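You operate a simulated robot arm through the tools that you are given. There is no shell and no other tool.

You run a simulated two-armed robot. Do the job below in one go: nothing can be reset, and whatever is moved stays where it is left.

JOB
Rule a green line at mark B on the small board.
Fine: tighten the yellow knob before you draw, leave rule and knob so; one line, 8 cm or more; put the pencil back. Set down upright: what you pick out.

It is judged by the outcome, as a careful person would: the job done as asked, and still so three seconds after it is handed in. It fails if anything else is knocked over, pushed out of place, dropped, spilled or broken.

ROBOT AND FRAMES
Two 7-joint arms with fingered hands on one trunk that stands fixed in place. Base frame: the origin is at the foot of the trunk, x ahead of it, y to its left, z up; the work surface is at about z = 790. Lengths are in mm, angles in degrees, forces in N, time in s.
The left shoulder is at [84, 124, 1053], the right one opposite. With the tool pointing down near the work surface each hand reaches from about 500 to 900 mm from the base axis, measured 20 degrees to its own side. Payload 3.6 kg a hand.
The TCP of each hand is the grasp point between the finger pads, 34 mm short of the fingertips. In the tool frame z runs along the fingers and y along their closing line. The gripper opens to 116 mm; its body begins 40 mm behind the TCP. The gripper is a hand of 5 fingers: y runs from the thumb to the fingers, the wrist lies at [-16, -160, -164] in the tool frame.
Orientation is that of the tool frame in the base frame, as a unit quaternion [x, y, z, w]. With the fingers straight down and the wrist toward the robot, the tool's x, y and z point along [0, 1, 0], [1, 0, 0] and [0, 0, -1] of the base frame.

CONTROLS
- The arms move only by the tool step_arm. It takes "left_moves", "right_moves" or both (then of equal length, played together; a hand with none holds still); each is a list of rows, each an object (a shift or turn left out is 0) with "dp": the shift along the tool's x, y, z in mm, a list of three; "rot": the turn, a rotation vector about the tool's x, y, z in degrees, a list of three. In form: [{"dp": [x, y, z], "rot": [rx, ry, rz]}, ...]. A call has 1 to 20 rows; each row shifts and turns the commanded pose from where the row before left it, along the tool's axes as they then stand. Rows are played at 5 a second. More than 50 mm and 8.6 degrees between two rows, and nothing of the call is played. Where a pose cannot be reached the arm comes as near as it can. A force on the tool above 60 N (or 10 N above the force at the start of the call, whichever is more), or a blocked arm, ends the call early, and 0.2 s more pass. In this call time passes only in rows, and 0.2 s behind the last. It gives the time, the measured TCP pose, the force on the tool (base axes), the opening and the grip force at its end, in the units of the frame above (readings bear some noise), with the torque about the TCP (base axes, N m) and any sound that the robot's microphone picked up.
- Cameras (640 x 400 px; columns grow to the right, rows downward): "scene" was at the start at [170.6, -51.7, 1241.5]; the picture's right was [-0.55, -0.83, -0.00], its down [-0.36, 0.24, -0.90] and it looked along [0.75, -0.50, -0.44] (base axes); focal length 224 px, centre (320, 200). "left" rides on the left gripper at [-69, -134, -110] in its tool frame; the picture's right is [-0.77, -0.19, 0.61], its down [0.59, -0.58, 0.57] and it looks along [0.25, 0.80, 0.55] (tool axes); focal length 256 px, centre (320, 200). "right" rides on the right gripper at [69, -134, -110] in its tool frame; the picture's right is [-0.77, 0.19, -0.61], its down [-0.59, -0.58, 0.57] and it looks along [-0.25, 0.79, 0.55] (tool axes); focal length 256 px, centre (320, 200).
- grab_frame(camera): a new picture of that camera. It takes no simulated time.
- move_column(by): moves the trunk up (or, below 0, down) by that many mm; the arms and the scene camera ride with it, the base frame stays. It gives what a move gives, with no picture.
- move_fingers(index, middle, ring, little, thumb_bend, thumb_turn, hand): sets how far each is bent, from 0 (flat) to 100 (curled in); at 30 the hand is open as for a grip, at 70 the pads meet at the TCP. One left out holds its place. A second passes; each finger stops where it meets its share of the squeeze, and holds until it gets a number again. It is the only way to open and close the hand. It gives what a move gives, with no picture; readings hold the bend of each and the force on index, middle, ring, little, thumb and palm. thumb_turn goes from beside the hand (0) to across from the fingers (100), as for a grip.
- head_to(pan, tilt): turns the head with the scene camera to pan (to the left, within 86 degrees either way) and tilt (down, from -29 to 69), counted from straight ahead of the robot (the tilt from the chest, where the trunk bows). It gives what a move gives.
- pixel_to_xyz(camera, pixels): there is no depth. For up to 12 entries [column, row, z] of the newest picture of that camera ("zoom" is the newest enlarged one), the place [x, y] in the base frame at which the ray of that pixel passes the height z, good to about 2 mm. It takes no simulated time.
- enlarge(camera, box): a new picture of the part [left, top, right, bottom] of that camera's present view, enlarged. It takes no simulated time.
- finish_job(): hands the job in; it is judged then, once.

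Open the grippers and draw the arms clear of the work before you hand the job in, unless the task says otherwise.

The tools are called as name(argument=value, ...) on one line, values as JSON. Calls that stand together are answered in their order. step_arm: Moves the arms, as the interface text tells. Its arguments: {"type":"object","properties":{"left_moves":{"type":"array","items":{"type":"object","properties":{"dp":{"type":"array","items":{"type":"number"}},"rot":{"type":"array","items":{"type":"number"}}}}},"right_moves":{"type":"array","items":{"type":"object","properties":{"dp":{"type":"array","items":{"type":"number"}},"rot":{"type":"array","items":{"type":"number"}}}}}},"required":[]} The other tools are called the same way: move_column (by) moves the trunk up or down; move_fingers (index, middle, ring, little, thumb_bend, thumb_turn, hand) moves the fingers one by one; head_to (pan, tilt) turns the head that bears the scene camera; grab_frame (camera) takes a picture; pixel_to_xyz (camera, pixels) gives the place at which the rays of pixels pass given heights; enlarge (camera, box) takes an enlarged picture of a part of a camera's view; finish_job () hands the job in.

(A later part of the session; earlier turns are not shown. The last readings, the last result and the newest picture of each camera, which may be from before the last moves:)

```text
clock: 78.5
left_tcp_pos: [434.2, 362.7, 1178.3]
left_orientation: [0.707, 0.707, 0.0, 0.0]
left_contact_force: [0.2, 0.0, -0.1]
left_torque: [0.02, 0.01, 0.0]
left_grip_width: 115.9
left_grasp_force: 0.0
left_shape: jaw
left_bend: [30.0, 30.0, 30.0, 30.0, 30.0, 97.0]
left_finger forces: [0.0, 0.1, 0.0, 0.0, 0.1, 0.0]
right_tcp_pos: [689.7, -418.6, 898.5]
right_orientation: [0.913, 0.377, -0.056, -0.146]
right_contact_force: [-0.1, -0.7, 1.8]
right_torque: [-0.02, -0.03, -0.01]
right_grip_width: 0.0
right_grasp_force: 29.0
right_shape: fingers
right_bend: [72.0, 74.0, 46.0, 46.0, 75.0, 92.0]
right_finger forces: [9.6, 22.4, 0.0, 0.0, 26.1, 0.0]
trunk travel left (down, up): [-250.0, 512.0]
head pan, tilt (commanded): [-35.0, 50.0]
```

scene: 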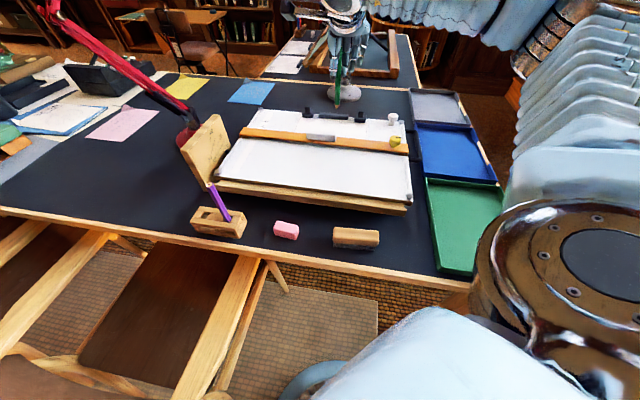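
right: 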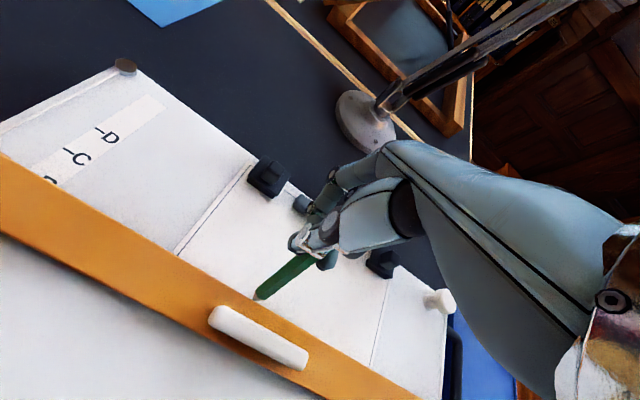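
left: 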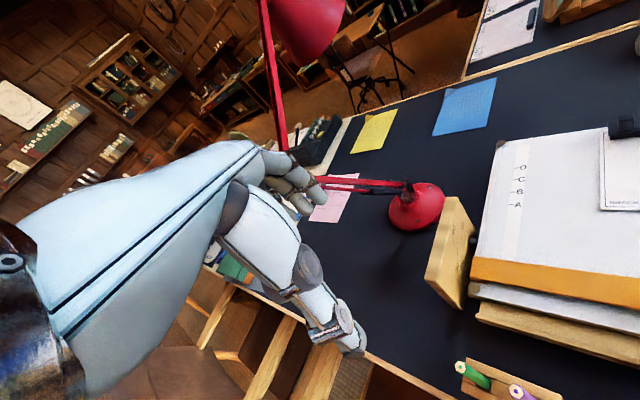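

The z force reads 1.8 N, perhaps first contact. I lower 0.7 mm to confirm.

step_arm(right_moves=[{"dp": [0, 0.22, 0.67]}, {"dp": [0, 0, 0]}])

enlarge(camera="right", box=[220, 270, 300, 320])

```text
clock: 79.1
left_tcp_pos: [433.0, 365.0, 1178.2]
left_orientation: [0.707, 0.707, -0.001, -0.001]
left_contact_force: [-0.2, -0.5, -0.4]
left_torque: [-0.01, -0.01, -0.01]
left_grip_width: 116.0
left_grasp_force: 0.0
left_shape: jaw
left_bend: [30.0, 30.0, 30.0, 30.0, 30.0, 97.0]
left_finger forces: [0.0, 0.0, 0.1, 0.0, 0.0, 0.0]
right_tcp_pos: [690.1, -419.0, 898.6]
right_orientation: [0.913, 0.377, -0.056, -0.147]
right_contact_force: [1.1, -1.4, 4.8]
right_torque: [0.0, 0.0, 0.01]
right_grip_width: 0.2
right_grasp_force: 29.8
right_shape: fingers
right_bend: [72.0, 74.0, 46.0, 46.0, 75.0, 92.0]
right_finger forces: [10.0, 22.4, 0.1, 0.0, 26.3, 0.0]
trunk travel left (down, up): [-250.0, 512.0]
head pan, tilt (commanded): [-35.0, 50.0]
```

```text
8.00 times, centred on (260, 295) of right
```

zoom: 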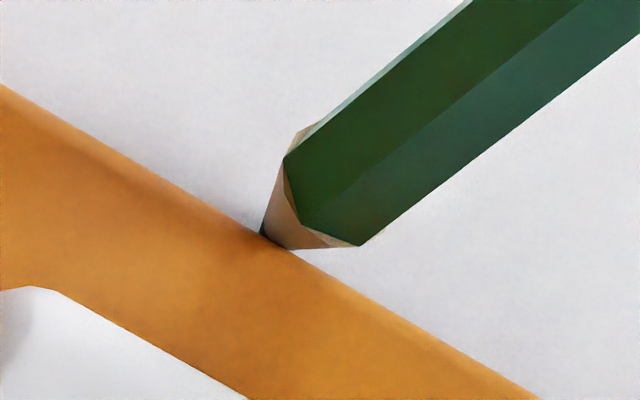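

Contact is made at about 4.8 N with the pencil right along the rule's edge. I draw now: a straight pull to the right along the rule, first 60 mm.

step_arm(right_moves=[{"dp": [-5.5, 0.006, -0.048]}, {"dp": [-5.5, 0.006, -0.048]}, {"dp": [-5.5, 0.006, -0.048]}, {"dp": [-5.5, 0.006, -0.048]}, {"dp": [-5.5, 0.006, -0.048]}, {"dp": [-5.5, 0.006, -0.048]}, {"dp": [-5.5, 0.006, -0.048]}, {"dp": [-5.5, 0.006, -0.048]}, {"dp": [-5.5, 0.006, -0.048]}, {"dp": [-5.5, 0.006, -0.048]}, {"dp": [-5.5, 0.006, -0.048]}])

enlarge(camera="right", box=[180, 240, 340, 340])

enlarge(camera="scene", box=[290, 100, 370, 150])

```text
clock: 81.5
left_tcp_pos: [433.4, 363.9, 1178.0]
left_orientation: [0.706, 0.708, 0.0, -0.002]
left_contact_force: [0.5, 0.2, 0.3]
left_torque: [0.03, 0.02, 0.02]
left_grip_width: 116.2
left_grasp_force: 0.1
left_shape: jaw
left_bend: [30.0, 30.0, 30.0, 30.0, 30.0, 97.0]
left_finger forces: [0.0, 0.0, 0.1, 0.0, 0.0, 0.0]
right_tcp_pos: [648.1, -460.8, 897.5]
right_orientation: [0.913, 0.378, -0.057, -0.146]
right_contact_force: [2.9, 0.8, 3.6]
right_torque: [0.24, -0.23, -0.14]
right_grip_width: 0.0
right_grasp_force: 29.7
right_shape: fingers
right_bend: [72.0, 74.0, 46.0, 46.0, 76.0, 91.0]
right_finger forces: [10.5, 21.0, 0.0, 0.0, 28.1, 0.0]
trunk travel left (down, up): [-250.0, 512.0]
head pan, tilt (commanded): [-35.0, 50.0]
```

```text
4.00 times, centred on (260, 290) of right
```

zoom: 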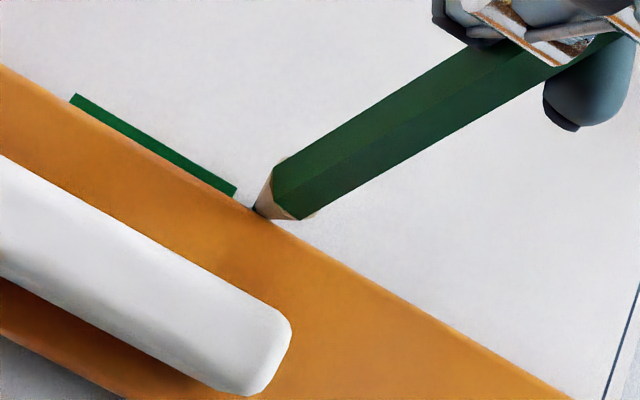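

```text
8.00 times, centred on (330, 125) of scene
```

zoom: 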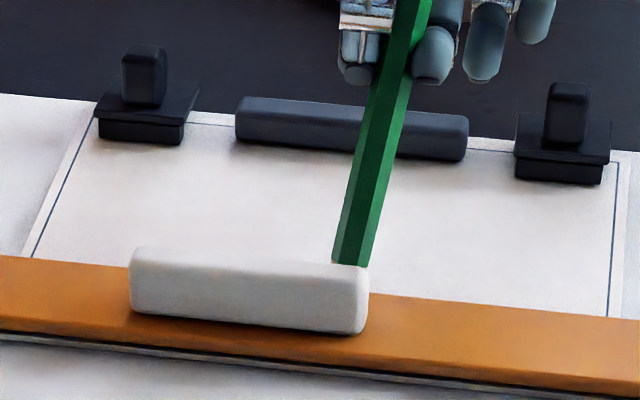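

A straight green line is appearing along the rule (from (73,97) to (238,192) in the zoom), with z force 3.6 N; the tip lags slightly from drag. I continue another 33 mm.

step_arm(right_moves=[{"dp": [-5.5, 0.006, -0.048]}, {"dp": [-5.5, 0.006, -0.048]}, {"dp": [-5.5, 0.006, -0.048]}, {"dp": [-5.5, 0.006, -0.048]}, {"dp": [-5.5, 0.006, -0.048]}, {"dp": [-5.5, 0.006, -0.048]}])

enlarge(camera="right", box=[160, 220, 352, 340])

enlarge(camera="scene", box=[290, 100, 370, 150])

```text
clock: 82.9
left_tcp_pos: [433.5, 364.5, 1177.7]
left_orientation: [0.707, 0.708, 0.0, -0.001]
left_contact_force: [0.4, 0.0, -0.9]
left_torque: [-0.04, 0.04, 0.0]
left_grip_width: 116.0
left_grasp_force: 0.0
left_shape: jaw
left_bend: [30.0, 30.0, 30.0, 30.0, 30.0, 97.0]
left_finger forces: [0.0, 0.1, 0.0, 0.0, 0.0, 0.0]
right_tcp_pos: [624.9, -482.8, 896.5]
right_orientation: [0.913, 0.377, -0.056, -0.146]
right_contact_force: [3.9, 1.3, 4.3]
right_torque: [0.33, -0.25, -0.16]
right_grip_width: 0.1
right_grasp_force: 30.6
right_shape: fingers
right_bend: [72.0, 73.0, 46.0, 46.0, 76.0, 91.0]
right_finger forces: [10.7, 21.3, 0.1, 0.0, 28.9, 0.0]
trunk travel left (down, up): [-250.0, 512.0]
head pan, tilt (commanded): [-35.0, 50.0]
```

```text
3.33 times, centred on (256, 280) of right
```

zoom: 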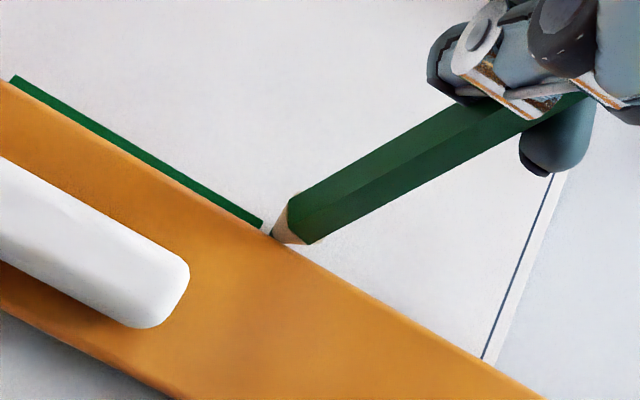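

```text
8.00 times, centred on (330, 125) of scene
```

zoom: 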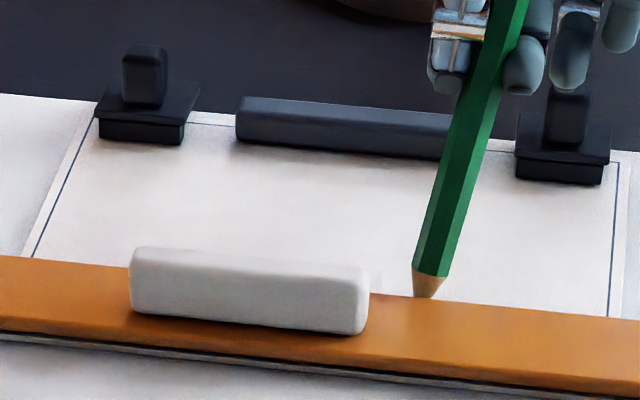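

The line now runs about 85 mm, still straight along the edge. I add 27 mm more for margin and then lift the pencil straight up off the paper in the same call.

step_arm(right_moves=[{"dp": [-5.5, 0.006, -0.048]}, {"dp": [-5.5, 0.006, -0.048]}, {"dp": [-5.5, 0.006, -0.048]}, {"dp": [-5.5, 0.006, -0.048]}, {"dp": [-5.5, 0.006, -0.048]}, {"dp": [0, -0.93, -2.85]}, {"dp": [0, -1.55, -4.76]}, {"dp": [0, -3.1, -9.5]}, {"dp": [0, -6.2, -19]}, {"dp": [0, 0, 0]}])

grab_frame(camera="right")

enlarge(camera="scene", box=[230, 80, 430, 180])

```text
clock: 85.1
left_tcp_pos: [434.9, 363.7, 1178.9]
left_orientation: [0.707, 0.707, -0.001, 0.0]
left_contact_force: [-0.3, -0.1, -0.2]
left_torque: [-0.01, -0.01, -0.03]
left_grip_width: 115.9
left_grasp_force: 0.0
left_shape: jaw
left_bend: [30.0, 30.0, 30.0, 30.0, 30.0, 97.0]
left_finger forces: [0.0, 0.0, 0.0, 0.1, 0.0, 0.0]
right_tcp_pos: [603.5, -503.3, 934.1]
right_orientation: [0.913, 0.376, -0.056, -0.147]
right_contact_force: [0.2, 0.4, -0.3]
right_torque: [-0.01, -0.02, -0.01]
right_grip_width: 0.0
right_grasp_force: 21.8
right_shape: fingers
right_bend: [73.0, 74.0, 46.0, 46.0, 76.0, 92.0]
right_finger forces: [0.1, 19.4, 0.1, 0.0, 24.8, 0.1]
trunk travel left (down, up): [-250.0, 512.0]
head pan, tilt (commanded): [-35.0, 50.0]
```

```text
taken
```

right: 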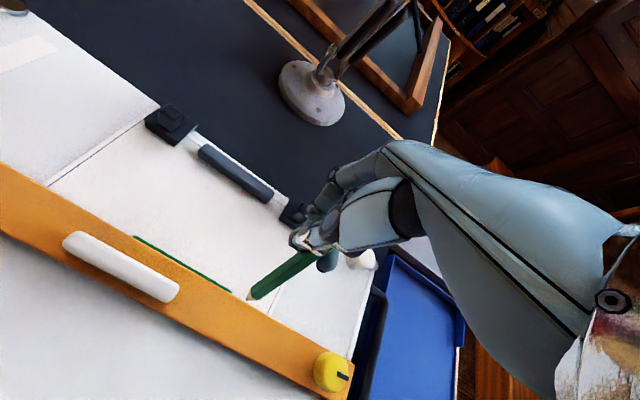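

```text
3.20 times, centred on (330, 130) of scene
```

zoom: 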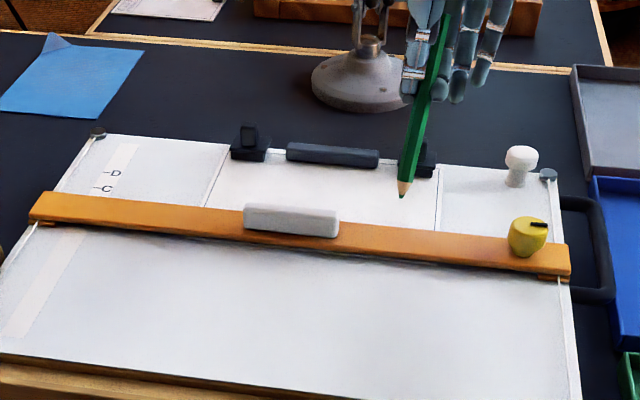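

The pencil is off the paper; the line runs from about (133,237) to (231,292) in the right picture. The index finger has lost contact, so I check the line and the grip closely.

enlarge(camera="right", box=[110, 210, 270, 310])

pixel_to_xyz(camera="zoom", pixels=[[95, 108, 791], [482, 328, 791], [320, 200, 791], [100, 117, 800], [480, 340, 800]])

enlarge(camera="right", box=[240, 200, 400, 310])

```text
4.00 times, centred on (190, 260) of right
```

zoom: 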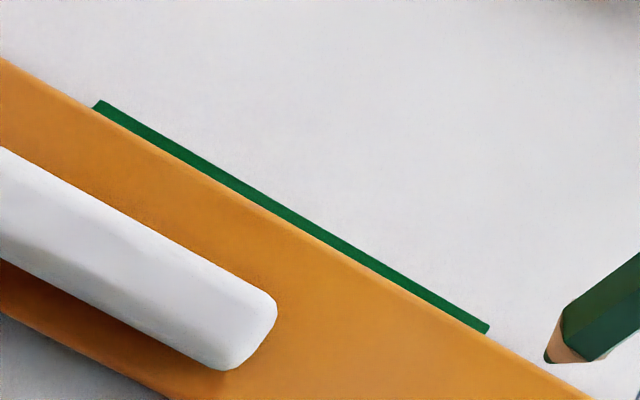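

```text
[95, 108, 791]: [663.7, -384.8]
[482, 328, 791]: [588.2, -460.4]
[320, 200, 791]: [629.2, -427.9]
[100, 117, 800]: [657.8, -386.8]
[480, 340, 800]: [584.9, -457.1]
```

```text
3.64 times, centred on (320, 255) of right
```

zoom: 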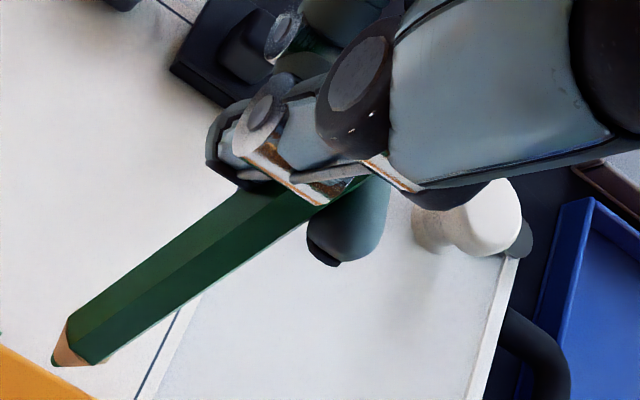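

The line measures about 107 mm, straight, right at the rule's edge level with B. Now I triangulate the pencil's tip again to learn how it sits in the hand before putting it back.

enlarge(camera="scene", box=[330, 80, 394, 140])

pixel_to_xyz(camera="right", pixels=[[246.75, 299.5, 810], [246.75, 299.5, 840]])

```text
6.67 times, centred on (362, 110) of scene
```

zoom: 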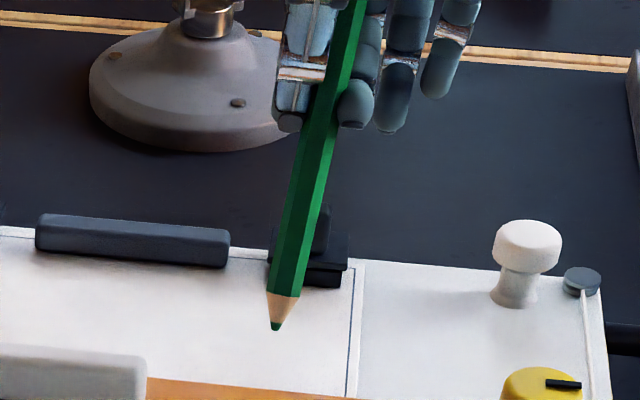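

```text
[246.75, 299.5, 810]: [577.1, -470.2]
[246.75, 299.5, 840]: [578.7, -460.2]
```

The tip is at (276,329) in this zoom. I get its ray, plus points on the pencil's axis.

pixel_to_xyz(camera="zoom", pixels=[[276, 329, 810], [276, 329, 840], [283, 294, 840], [325, 110, 910], [345, 30, 940]])

```text
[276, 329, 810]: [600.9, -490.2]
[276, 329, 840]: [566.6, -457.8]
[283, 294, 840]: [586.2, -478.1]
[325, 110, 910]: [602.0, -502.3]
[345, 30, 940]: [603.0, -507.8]
```

I take the pencil's axis points in the right camera to get its direction in the hand.

pixel_to_xyz(camera="right", pixels=[[314.5, 256.9, 880], [314.5, 256.9, 920], [303.5, 263.8, 880], [303.5, 263.8, 920], [257.5, 293.5, 830], [257.5, 293.5, 870]])

enlarge(camera="right", box=[230, 230, 340, 310])

```text
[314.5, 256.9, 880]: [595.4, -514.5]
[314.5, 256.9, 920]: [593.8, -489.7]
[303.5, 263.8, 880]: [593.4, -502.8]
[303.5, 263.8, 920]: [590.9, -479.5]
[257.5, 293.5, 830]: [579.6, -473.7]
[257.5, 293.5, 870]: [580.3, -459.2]
```

```text
5.00 times, centred on (285, 270) of right
```

zoom: 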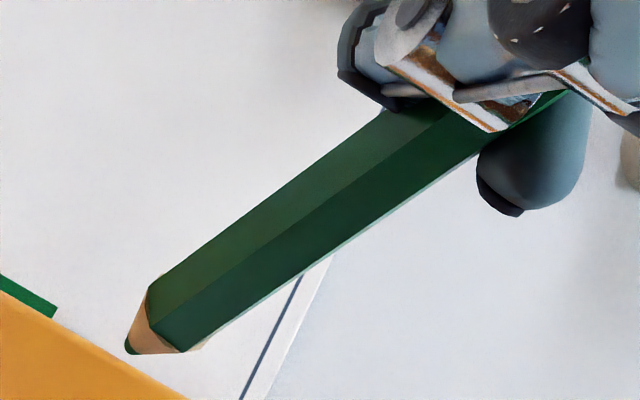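

Measured on this zoom, the axis passes through right-camera pixels (255,293.6) and (300.6,260.7), tip (247.2,300). I get those rays.

pixel_to_xyz(camera="right", pixels=[[300.6, 260.7, 880], [300.6, 260.7, 920], [255, 293.6, 830], [255, 293.6, 870], [247.2, 300, 820], [247.2, 300, 840]])

enlarge(camera="scene", box=[340, 75, 380, 135])

```text
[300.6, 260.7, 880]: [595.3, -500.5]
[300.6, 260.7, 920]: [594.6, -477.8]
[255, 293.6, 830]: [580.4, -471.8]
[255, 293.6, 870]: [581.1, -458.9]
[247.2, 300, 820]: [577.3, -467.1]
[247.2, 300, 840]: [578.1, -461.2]
```

```text
6.67 times, centred on (360, 105) of scene
```

zoom: 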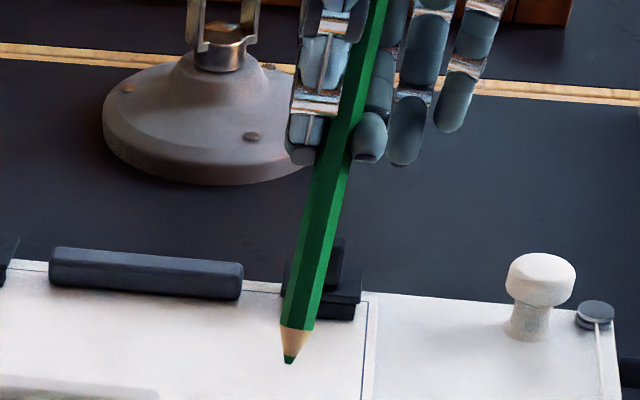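

I do the same in the scene zoom: tip (289,361), mid shaft (328,200), upper shaft (366,40).

pixel_to_xyz(camera="zoom", pixels=[[289, 361, 820], [289, 361, 840], [328, 200, 880], [328, 200, 900], [366, 40, 930], [366, 40, 960]])

```text
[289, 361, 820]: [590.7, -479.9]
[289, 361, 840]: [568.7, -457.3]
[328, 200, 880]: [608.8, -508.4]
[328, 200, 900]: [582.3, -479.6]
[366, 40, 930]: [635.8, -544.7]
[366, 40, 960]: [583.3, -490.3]
```

The line is done; the pencil now leans about 31° from vertical and sits slanted in the hand. I raise it well clear and rotate the hand so that the pencil itself hangs vertical.

step_arm(right_moves=[{"dp": [0, -9.3, -28.5]}, {"dp": [0, -9.3, -28.5]}, {"dp": [0, -9.3, -28.5]}, {"rot": [-7.6, -1.8, 0.5]}, {"rot": [-7.6, -1.8, 0.5]}, {"rot": [-7.6, -1.8, 0.5]}, {"rot": [-7.6, -1.8, 0.5]}, {"dp": [0, 0, 0]}])

grab_frame(camera="right")

enlarge(camera="scene", box=[260, 20, 420, 150])

```text
clock: 86.9
left_tcp_pos: [434.8, 363.2, 1178.4]
left_orientation: [0.707, 0.707, -0.001, -0.001]
left_contact_force: [0.2, -0.2, 0.0]
left_torque: [0.0, -0.02, -0.01]
left_grip_width: 116.0
left_grasp_force: 0.1
left_shape: jaw
left_bend: [30.0, 30.0, 30.0, 30.0, 30.0, 97.0]
left_finger forces: [0.0, 0.0, 0.0, 0.1, 0.0, 0.0]
right_tcp_pos: [602.2, -504.8, 1024.5]
right_orientation: [0.921, 0.371, -0.014, 0.123]
right_contact_force: [0.0, 0.7, 0.7]
right_torque: [-0.02, 0.0, 0.0]
right_grip_width: 0.2
right_grasp_force: 22.8
right_shape: fingers
right_bend: [73.0, 74.0, 46.0, 46.0, 76.0, 92.0]
right_finger forces: [0.0, 19.7, 0.0, 0.1, 24.9, 0.0]
trunk travel left (down, up): [-250.0, 512.0]
head pan, tilt (commanded): [-35.0, 50.0]
```

```text
taken
```

right: 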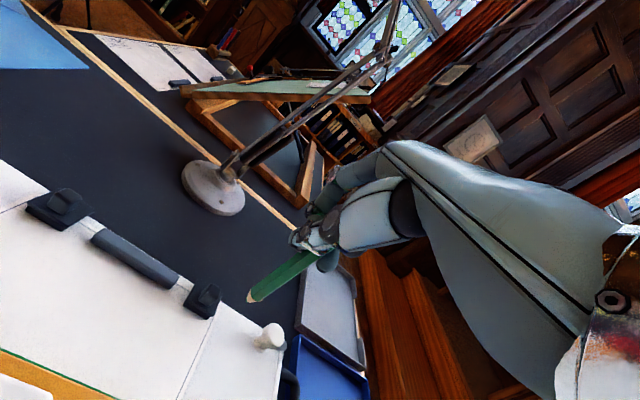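

```text
3.08 times, centred on (340, 85) of scene
```

zoom: 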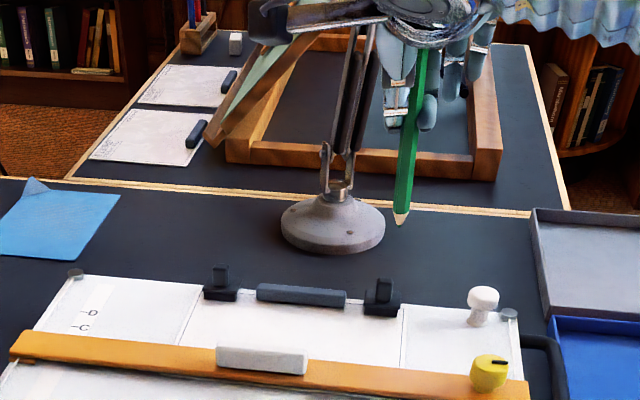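

The pencil now hangs close to vertical. I enlarge both views to measure tip and shaft again.

enlarge(camera="right", box=[230, 230, 340, 310])

pixel_to_xyz(camera="zoom", pixels=[[320, 200, 900]])

enlarge(camera="scene", box=[340, 30, 400, 100])

```text
5.00 times, centred on (285, 270) of right
```

zoom: 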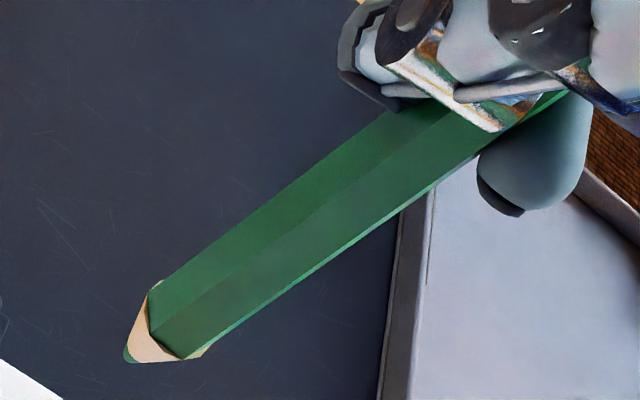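

```text
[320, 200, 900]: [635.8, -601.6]
```

```text
5.71 times, centred on (370, 65) of scene
```

zoom: 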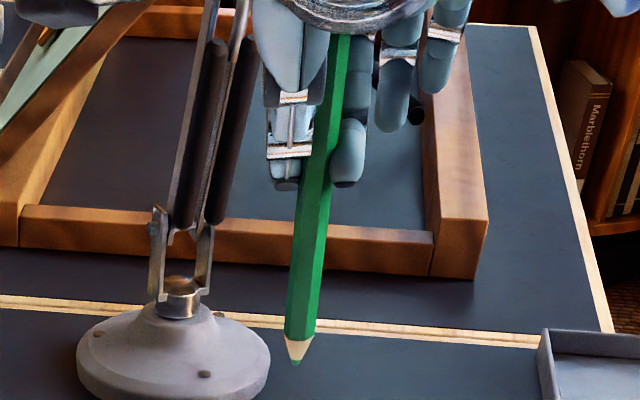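

I get the rays for the tip and a shaft point in both views.

pixel_to_xyz(camera="zoom", pixels=[[294, 364, 900], [294, 364, 930], [314, 200, 950], [314, 200, 980], [340, 40, 1000], [340, 40, 1040]])

pixel_to_xyz(camera="right", pixels=[[246.6, 301.6, 900], [246.6, 301.6, 930], [300.6, 260.8, 950], [300.6, 260.8, 980]])

```text
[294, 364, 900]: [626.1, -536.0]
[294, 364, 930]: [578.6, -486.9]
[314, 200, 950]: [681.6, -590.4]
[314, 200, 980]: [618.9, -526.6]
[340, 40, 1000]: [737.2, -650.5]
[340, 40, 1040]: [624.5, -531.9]
```

```text
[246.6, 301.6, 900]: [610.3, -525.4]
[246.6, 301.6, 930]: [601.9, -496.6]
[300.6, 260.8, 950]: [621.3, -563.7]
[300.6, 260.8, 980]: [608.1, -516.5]
```

The pencil is vertical to within about 2.5°, tip at (606,-513,913). I raise 15 mm and carry it over to the block, keeping this orientation.

step_arm(right_moves=[{"dp": [-1.8, 3.2, -14.6]}, {"dp": [22.6, -27.4, -8.83]}, {"dp": [22.6, -27.4, -8.83]}, {"dp": [22.6, -27.4, -8.83]}, {"dp": [22.6, -27.4, -8.83]}, {"dp": [22.6, -27.4, -8.83]}, {"dp": [22.6, -27.4, -8.83]}, {"dp": [22.6, -27.4, -8.83]}, {"dp": [22.6, -27.4, -8.83]}, {"dp": [22.6, -27.4, -8.83]}, {"dp": [22.6, -27.4, -8.83]}, {"dp": [22.6, -27.4, -8.83]}, {"dp": [22.6, -27.4, -8.83]}, {"dp": [22.6, -27.4, -8.83]}, {"dp": [22.6, -27.4, -8.83]}, {"dp": [0, 0, 0]}])

grab_frame(camera="right")

grab_frame(camera="scene")

```text
clock: 90.3
left_tcp_pos: [434.3, 363.0, 1177.9]
left_orientation: [0.707, 0.707, 0.0, -0.001]
left_contact_force: [-0.5, -0.5, 0.1]
left_torque: [0.01, 0.01, 0.01]
left_grip_width: 115.7
left_grasp_force: 0.0
left_shape: jaw
left_bend: [30.0, 30.0, 30.0, 30.0, 30.0, 97.0]
left_finger forces: [0.1, 0.0, 0.0, 0.1, 0.1, 0.1]
right_tcp_pos: [559.0, 7.6, 1038.5]
right_orientation: [0.92, 0.371, -0.014, 0.122]
right_contact_force: [-0.8, 0.1, -0.4]
right_torque: [0.0, 0.01, 0.01]
right_grip_width: 0.1
right_grasp_force: 21.1
right_shape: fingers
right_bend: [73.0, 74.0, 46.0, 46.0, 76.0, 92.0]
right_finger forces: [0.0, 18.3, 0.0, 0.0, 24.6, 0.0]
trunk travel left (down, up): [-250.0, 512.0]
head pan, tilt (commanded): [-35.0, 50.0]
```

```text
taken
```

right: 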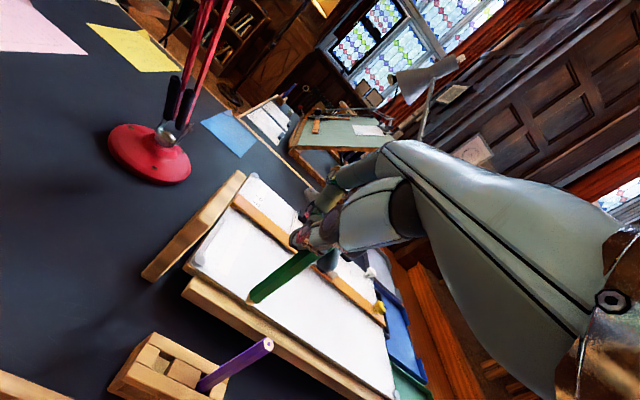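

```text
taken
```

scene: 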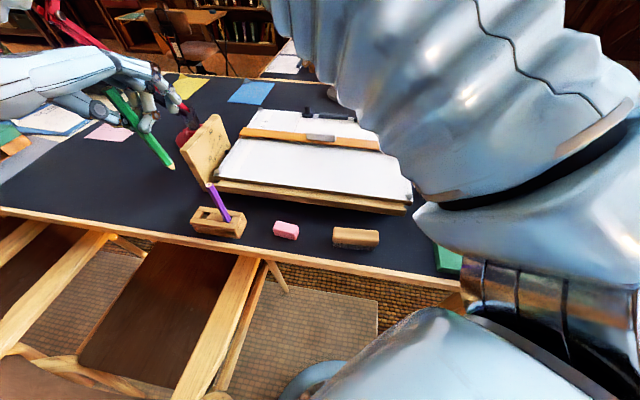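

The pencil hangs over the block at height. I enlarge both views to measure its tip and lean precisely.

enlarge(camera="scene", box=[100, 80, 190, 180])

pixel_to_xyz(camera="zoom", pixels=[[320, 200, 900]])

enlarge(camera="right", box=[230, 230, 340, 310])

```text
4.00 times, centred on (145, 130) of scene
```

zoom: 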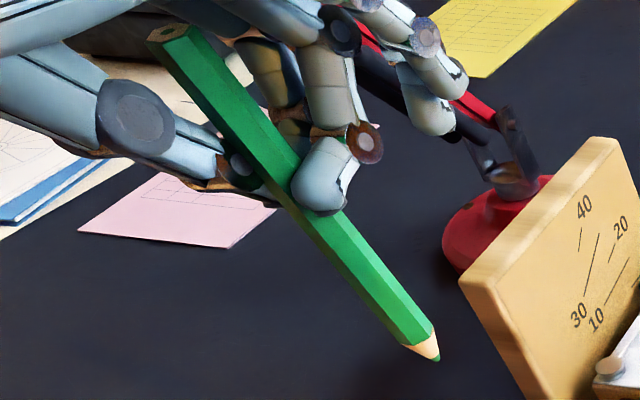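

```text
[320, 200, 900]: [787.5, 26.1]
```

```text
5.00 times, centred on (285, 270) of right
```

zoom: 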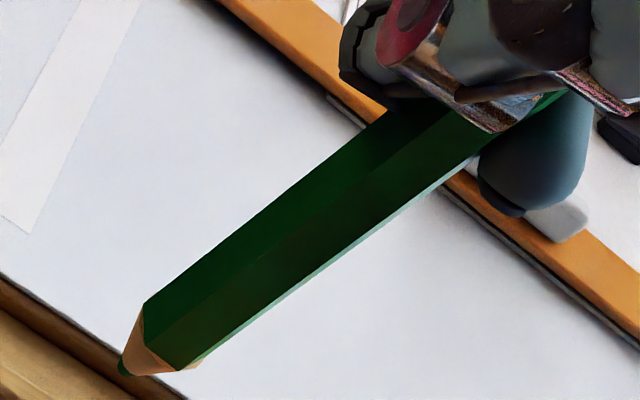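

The scene zoom shows the whole pencil: top at scene pixel (107.5,88.2), tip at (174.5,169.5); in the right camera the tip is at (245.6,304.4). I get the rays.

pixel_to_xyz(camera="scene", pixels=[[174.5, 169.5, 910], [174.5, 169.5, 940], [107.5, 88.25, 1050], [107.5, 88.25, 1080], [141, 129, 980], [141, 129, 1010]])

pixel_to_xyz(camera="right", pixels=[[245.6, 304.4, 910], [245.6, 304.4, 940], [300.6, 261.5, 970], [300.6, 261.5, 1000]])

```text
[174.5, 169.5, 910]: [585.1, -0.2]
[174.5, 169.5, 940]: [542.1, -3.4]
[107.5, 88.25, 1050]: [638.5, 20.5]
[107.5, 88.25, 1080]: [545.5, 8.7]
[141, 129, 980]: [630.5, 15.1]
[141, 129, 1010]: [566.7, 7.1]
```

```text
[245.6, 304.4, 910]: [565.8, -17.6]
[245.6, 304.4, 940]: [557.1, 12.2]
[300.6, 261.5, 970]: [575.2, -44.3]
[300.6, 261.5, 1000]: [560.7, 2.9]
```

The tip is at (561.4,-1.7,926) and the pencil leans about 4.7° with its top toward +y. Now I look at the empty slot to get its exact place.

enlarge(camera="right", box=[100, 320, 240, 400])

pixel_to_xyz(camera="zoom", pixels=[[320, 200, 778]])

enlarge(camera="scene", box=[185, 195, 255, 245])

```text
4.57 times, centred on (170, 360) of right
```

zoom: 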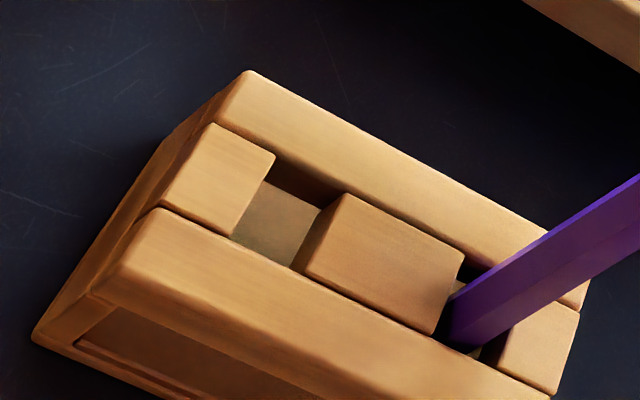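

```text
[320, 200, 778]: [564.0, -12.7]
```

```text
8.00 times, centred on (220, 220) of scene
```

zoom: 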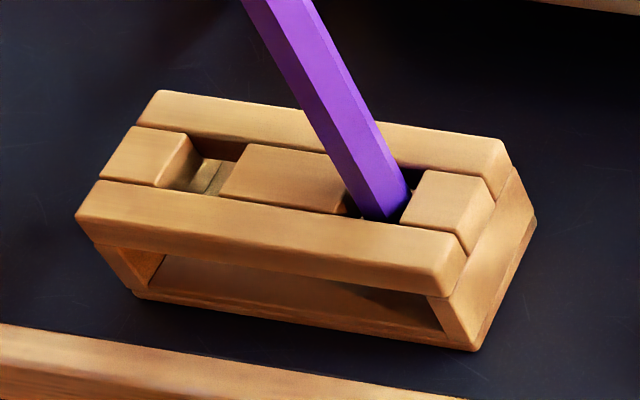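

The empty slot's opening is centred near (203.5,165) in the scene zoom and at right-camera pixel (163.2,362.8). I triangulate it.

pixel_to_xyz(camera="zoom", pixels=[[203.5, 165, 770], [203.5, 165, 790], [187, 132, 778], [247, 143, 778], [220, 197, 778], [160, 187, 778]])

pixel_to_xyz(camera="right", pixels=[[163.2, 362.8, 770], [163.2, 362.8, 790], [160.2, 350.2, 778], [175.0, 358.5, 778], [166.3, 375.3, 778], [151.4, 367.7, 778]])

```text
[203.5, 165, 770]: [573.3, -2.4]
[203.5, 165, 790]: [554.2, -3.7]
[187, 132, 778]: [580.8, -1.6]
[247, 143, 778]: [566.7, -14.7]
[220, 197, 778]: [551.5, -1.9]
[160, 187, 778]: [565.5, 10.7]
```

```text
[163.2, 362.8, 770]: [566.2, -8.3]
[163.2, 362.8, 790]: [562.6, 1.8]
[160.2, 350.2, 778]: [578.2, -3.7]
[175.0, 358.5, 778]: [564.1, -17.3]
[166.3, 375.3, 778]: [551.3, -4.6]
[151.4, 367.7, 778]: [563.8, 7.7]
```

The slot is centred at (564.2,-3.2) with its top at z≈780 and about 19 mm square. I rotate the hand by 4.7° to make the pencil plumb and shift the tip over the slot.

step_arm(right_moves=[{"rot": [3.44, 3.26, 0.31]}, {"dp": [-5.4, 9.6, 1.87]}, {"dp": [0, 0, 0]}, {"dp": [0, 0, 0]}])

grab_frame(camera="right")

enlarge(camera="right", box=[220, 230, 330, 310])

enlarge(camera="scene", box=[100, 80, 190, 180])

```text
clock: 91.3
left_tcp_pos: [435.0, 363.5, 1176.6]
left_orientation: [0.707, 0.707, -0.001, -0.001]
left_contact_force: [0.0, -0.3, -0.2]
left_torque: [0.02, -0.01, -0.01]
left_grip_width: 115.6
left_grasp_force: 0.2
left_shape: jaw
left_bend: [30.0, 30.0, 30.0, 30.0, 30.0, 97.0]
left_finger forces: [0.0, 0.0, 0.0, 0.1, 0.1, 0.1]
right_tcp_pos: [565.5, -4.5, 1039.5]
right_orientation: [0.925, 0.372, 0.001, 0.084]
right_contact_force: [-0.9, 0.2, -0.1]
right_torque: [0.02, -0.02, -0.01]
right_grip_width: 0.0
right_grasp_force: 21.2
right_shape: fingers
right_bend: [73.0, 74.0, 46.0, 46.0, 76.0, 92.0]
right_finger forces: [0.0, 18.1, 0.1, 0.0, 24.7, 0.0]
trunk travel left (down, up): [-250.0, 512.0]
head pan, tilt (commanded): [-35.0, 50.0]
```

```text
taken
```

right: 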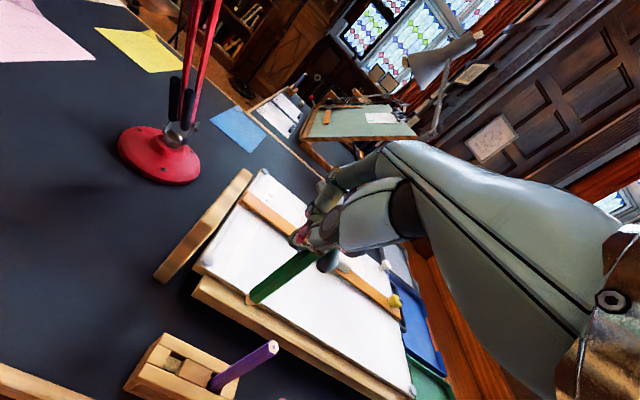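

```text
5.00 times, centred on (275, 270) of right
```

zoom: 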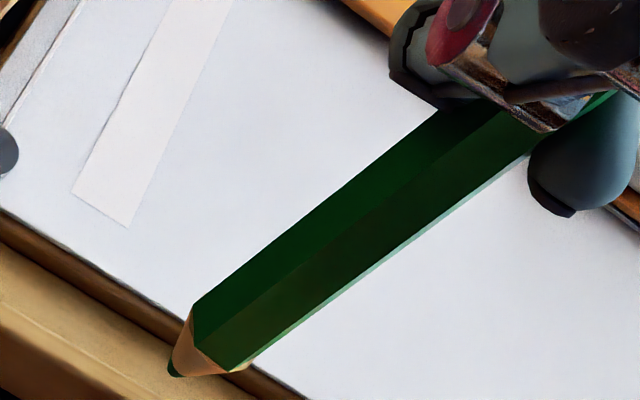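

```text
4.00 times, centred on (145, 130) of scene
```

zoom: 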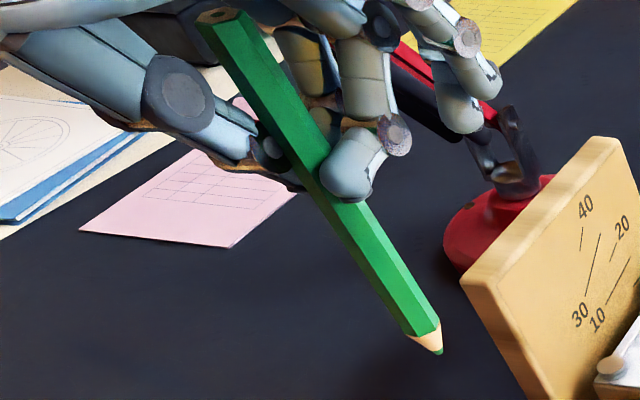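

I measure again: tip at scene (175,168), top at scene (119.5,83.75), tip at right (245.4,305).

pixel_to_xyz(camera="scene", pixels=[[175, 168, 910], [175, 168, 940], [119.5, 83.75, 1060], [119.5, 83.75, 1090]])

pixel_to_xyz(camera="right", pixels=[[245.4, 305, 910], [245.4, 305, 940]])

```text
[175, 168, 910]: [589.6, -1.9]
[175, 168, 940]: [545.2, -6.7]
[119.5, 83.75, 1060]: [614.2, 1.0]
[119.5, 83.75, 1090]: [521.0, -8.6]
```

```text
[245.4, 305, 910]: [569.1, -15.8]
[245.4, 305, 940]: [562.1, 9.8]
```

The tip is at about (566,-3.7,925). To check the lean I also take a shaft point in the right view at (300.6,261.9).

pixel_to_xyz(camera="right", pixels=[[300.6, 261.9, 970], [300.6, 261.9, 1000], [300.6, 261.9, 1030]])

```text
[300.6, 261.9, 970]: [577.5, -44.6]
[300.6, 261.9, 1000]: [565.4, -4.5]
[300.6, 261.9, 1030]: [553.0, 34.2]
```

The pencil is plumb within about 1°. I shift the last 2 mm and lower 100 mm, still above the block, then check.

step_arm(right_moves=[{"dp": [-1.2, -1.8, -0.2]}, {"dp": [1.5, -3.9, 24.7]}, {"dp": [1.5, -3.9, 24.7]}, {"dp": [1.5, -3.9, 24.7]}, {"dp": [1.5, -3.9, 24.7]}, {"dp": [0, 0, 0]}, {"dp": [0, 0, 0]}])

grab_frame(camera="right")

enlarge(camera="right", box=[180, 240, 340, 360])

enlarge(camera="scene", box=[140, 130, 260, 250])

```text
clock: 92.9
left_tcp_pos: [435.3, 364.5, 1176.5]
left_orientation: [0.707, 0.707, -0.001, 0.0]
left_contact_force: [0.2, 0.4, -0.9]
left_torque: [0.0, 0.01, 0.01]
left_grip_width: 116.0
left_grasp_force: 0.0
left_shape: jaw
left_bend: [30.0, 30.0, 30.0, 30.0, 30.0, 97.0]
left_finger forces: [0.1, 0.0, 0.0, 0.1, 0.1, 0.0]
right_tcp_pos: [562.5, -2.1, 939.1]
right_orientation: [0.925, 0.372, -0.001, 0.084]
right_contact_force: [0.2, -0.5, -0.4]
right_torque: [0.01, 0.03, -0.01]
right_grip_width: 0.0
right_grasp_force: 21.4
right_shape: fingers
right_bend: [73.0, 74.0, 46.0, 46.0, 76.0, 92.0]
right_finger forces: [0.0, 18.1, 0.1, 0.1, 24.7, 0.1]
trunk travel left (down, up): [-250.0, 512.0]
head pan, tilt (commanded): [-35.0, 50.0]
```

```text
taken
```

right: 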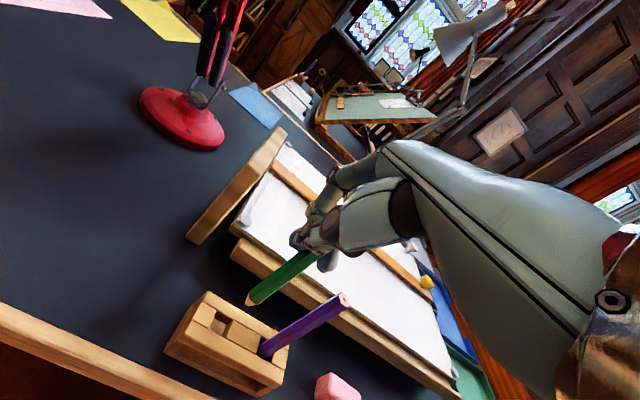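

```text
3.33 times, centred on (260, 300) of right
```

zoom: 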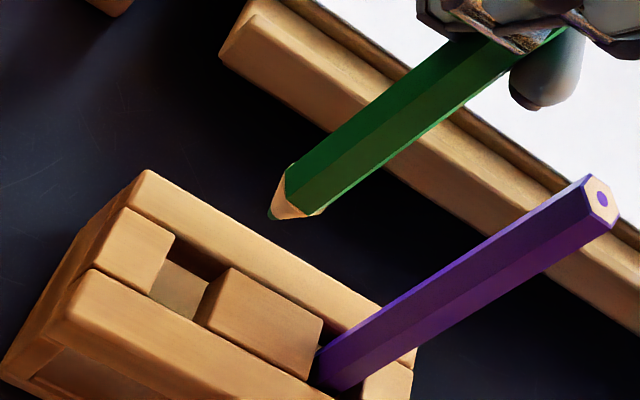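

```text
3.33 times, centred on (200, 190) of scene
```

zoom: 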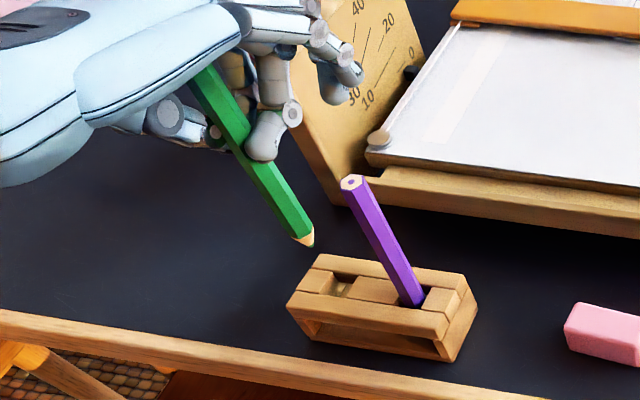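

Green hangs parallel to purple. I triangulate the tip again: right (245,305.1), scene (197.3,202.9).

pixel_to_xyz(camera="scene", pixels=[[197.3, 202.9, 815], [197.3, 202.9, 835]])

pixel_to_xyz(camera="right", pixels=[[245, 305.1, 815], [245, 305.1, 835], [216.5, 326.0, 780]])

```text
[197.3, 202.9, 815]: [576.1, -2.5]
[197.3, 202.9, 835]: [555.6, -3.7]
```

```text
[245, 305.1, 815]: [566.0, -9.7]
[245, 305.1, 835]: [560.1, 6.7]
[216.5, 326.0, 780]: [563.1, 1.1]
```

The tip is within about 1 mm of the slot's axis. I make that small correction and lower 38 mm so the tip is just above the slot.

step_arm(right_moves=[{"dp": [-0.4, 1.0, 0.2]}, {"dp": [1.0, -2.5, 15.8]}, {"dp": [0.8, -2.0, 12.8]}, {"dp": [0.55, -1.4, 8.9]}, {"dp": [0, 0, 0]}])

grab_frame(camera="right")

enlarge(camera="right", box=[180, 240, 340, 360])

enlarge(camera="scene", box=[160, 160, 260, 250])

```text
clock: 94.1
left_tcp_pos: [434.5, 363.6, 1176.6]
left_orientation: [0.707, 0.708, -0.001, -0.001]
left_contact_force: [0.0, 0.1, 0.0]
left_torque: [0.0, -0.02, 0.0]
left_grip_width: 116.0
left_grasp_force: 0.0
left_shape: jaw
left_bend: [30.0, 30.0, 30.0, 30.0, 30.0, 97.0]
left_finger forces: [0.0, 0.0, 0.1, 0.1, 0.1, 0.0]
right_tcp_pos: [563.4, -5.8, 900.7]
right_orientation: [0.925, 0.371, 0.0, 0.085]
right_contact_force: [-0.7, 0.1, -0.7]
right_torque: [0.01, 0.0, 0.03]
right_grip_width: 0.0
right_grasp_force: 21.3
right_shape: fingers
right_bend: [73.0, 74.0, 46.0, 46.0, 76.0, 92.0]
right_finger forces: [0.1, 18.0, 0.1, 0.0, 24.7, 0.1]
trunk travel left (down, up): [-250.0, 512.0]
head pan, tilt (commanded): [-35.0, 50.0]
```

```text
taken
```

right: 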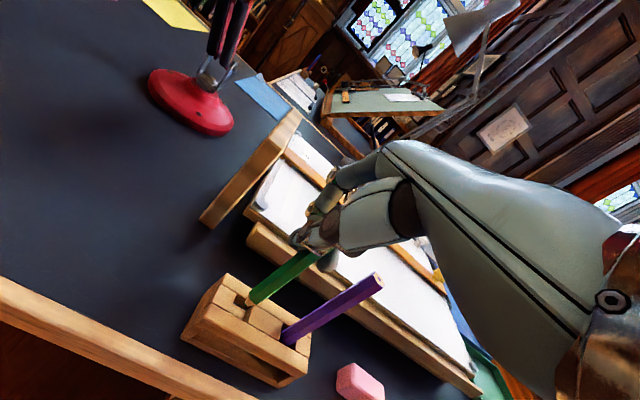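

```text
3.33 times, centred on (260, 300) of right
```

zoom: 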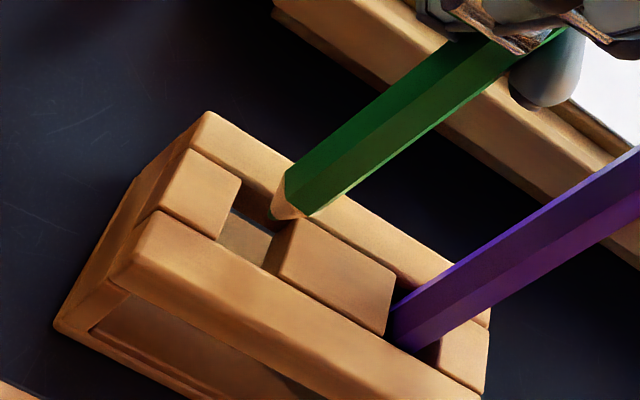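

```text
4.44 times, centred on (210, 205) of scene
```

zoom: 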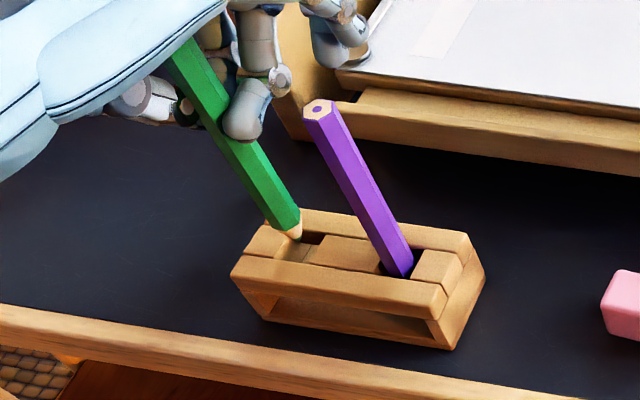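

The tip is right over the slot. I check its lateral position once more before inserting.

enlarge(camera="scene", box=[180, 195, 240, 235])

pixel_to_xyz(camera="scene", pixels=[[204.4, 214, 780], [204.4, 214, 795]])

pixel_to_xyz(camera="right", pixels=[[245.4, 305.1, 780], [245.4, 305.1, 795]])

```text
10.00 times, centred on (210, 215) of scene
```

zoom: 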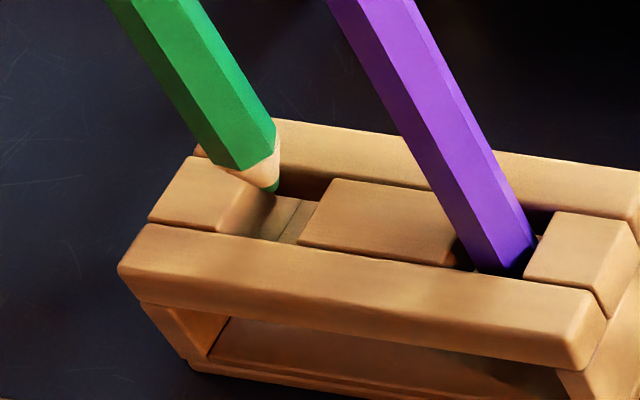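

```text
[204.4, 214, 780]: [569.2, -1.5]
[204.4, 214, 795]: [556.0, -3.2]
```

```text
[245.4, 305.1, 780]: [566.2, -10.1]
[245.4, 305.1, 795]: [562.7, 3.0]
```

The tip is at (564,-3.2,787), centred on the slot. I lower 20 mm in small steps into it.

step_arm(right_moves=[{"dp": [0.3, -0.78, 4.94]}, {"dp": [0.3, -0.78, 4.94]}, {"dp": [0.3, -0.78, 4.94]}, {"dp": [0.3, -0.78, 4.94]}, {"dp": [0, 0, 0]}])

enlarge(camera="scene", box=[160, 165, 260, 250])

enlarge(camera="right", box=[180, 240, 340, 360])

```text
clock: 95.3
left_tcp_pos: [433.4, 363.4, 1176.0]
left_orientation: [0.707, 0.707, 0.0, -0.001]
left_contact_force: [-0.2, 0.1, -0.4]
left_torque: [0.01, 0.01, 0.0]
left_grip_width: 116.0
left_grasp_force: 0.0
left_shape: jaw
left_bend: [30.0, 30.0, 30.0, 30.0, 30.0, 97.0]
left_finger forces: [0.0, 0.0, 0.1, 0.0, 0.0, 0.1]
right_tcp_pos: [561.9, -4.8, 881.0]
right_orientation: [0.925, 0.371, 0.001, 0.084]
right_contact_force: [-0.2, -0.6, 0.7]
right_torque: [0.01, 0.02, 0.01]
right_grip_width: 0.0
right_grasp_force: 21.6
right_shape: fingers
right_bend: [73.0, 75.0, 46.0, 46.0, 76.0, 92.0]
right_finger forces: [0.0, 18.2, 0.0, 0.0, 24.7, 0.0]
trunk travel left (down, up): [-250.0, 512.0]
head pan, tilt (commanded): [-35.0, 50.0]
```

```text
4.71 times, centred on (210, 208) of scene
```

zoom: 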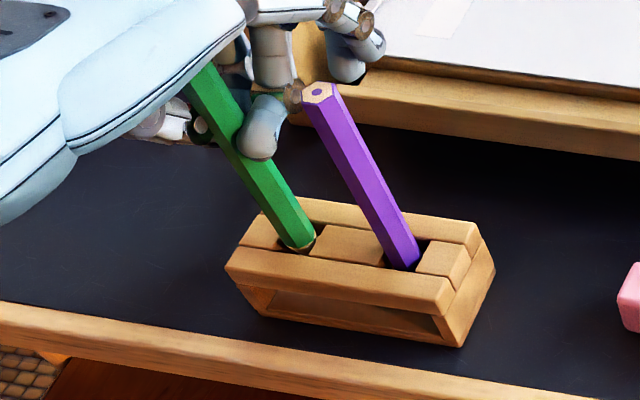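

```text
3.33 times, centred on (260, 300) of right
```

zoom: 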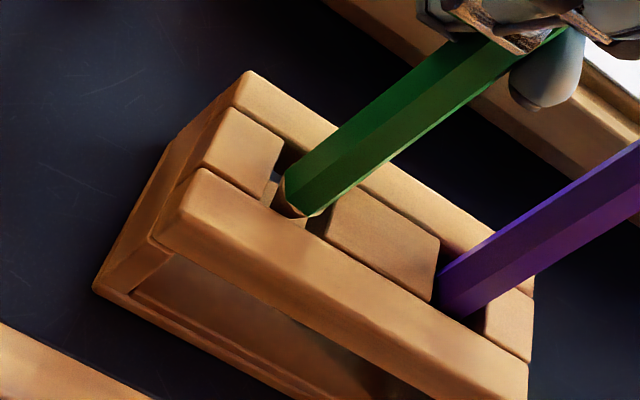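

The cone is entering the slot without contact. A finger joint appears close to the purple pencil's top, so I look at that closely before going lower.

enlarge(camera="scene", box=[185, 160, 235, 205])

enlarge(camera="right", box=[280, 180, 440, 300])

grab_frame(camera="right")

```text
8.89 times, centred on (210, 182) of scene
```

zoom: 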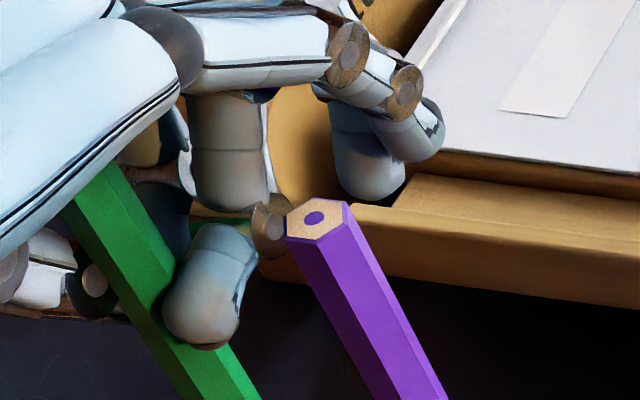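

```text
3.33 times, centred on (360, 240) of right
```

zoom: 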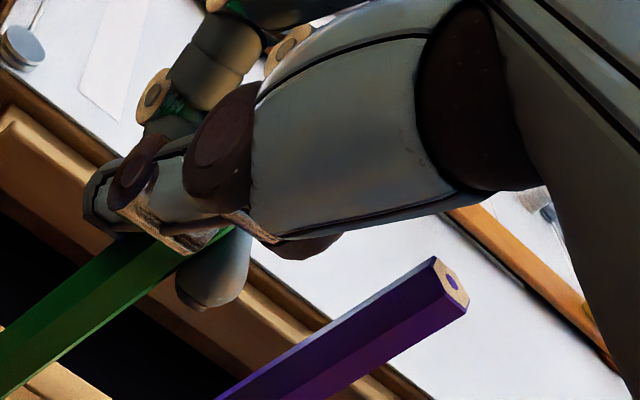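

```text
taken
```

right: 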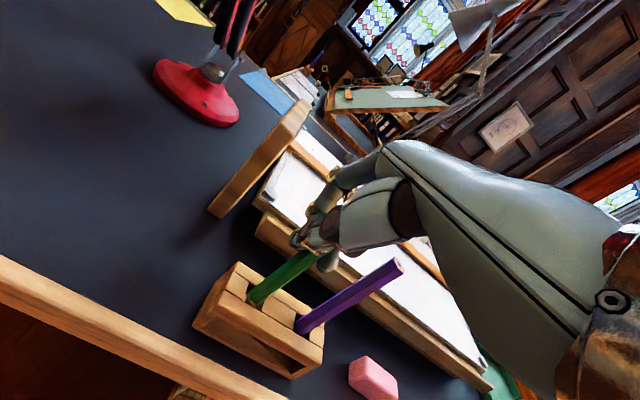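

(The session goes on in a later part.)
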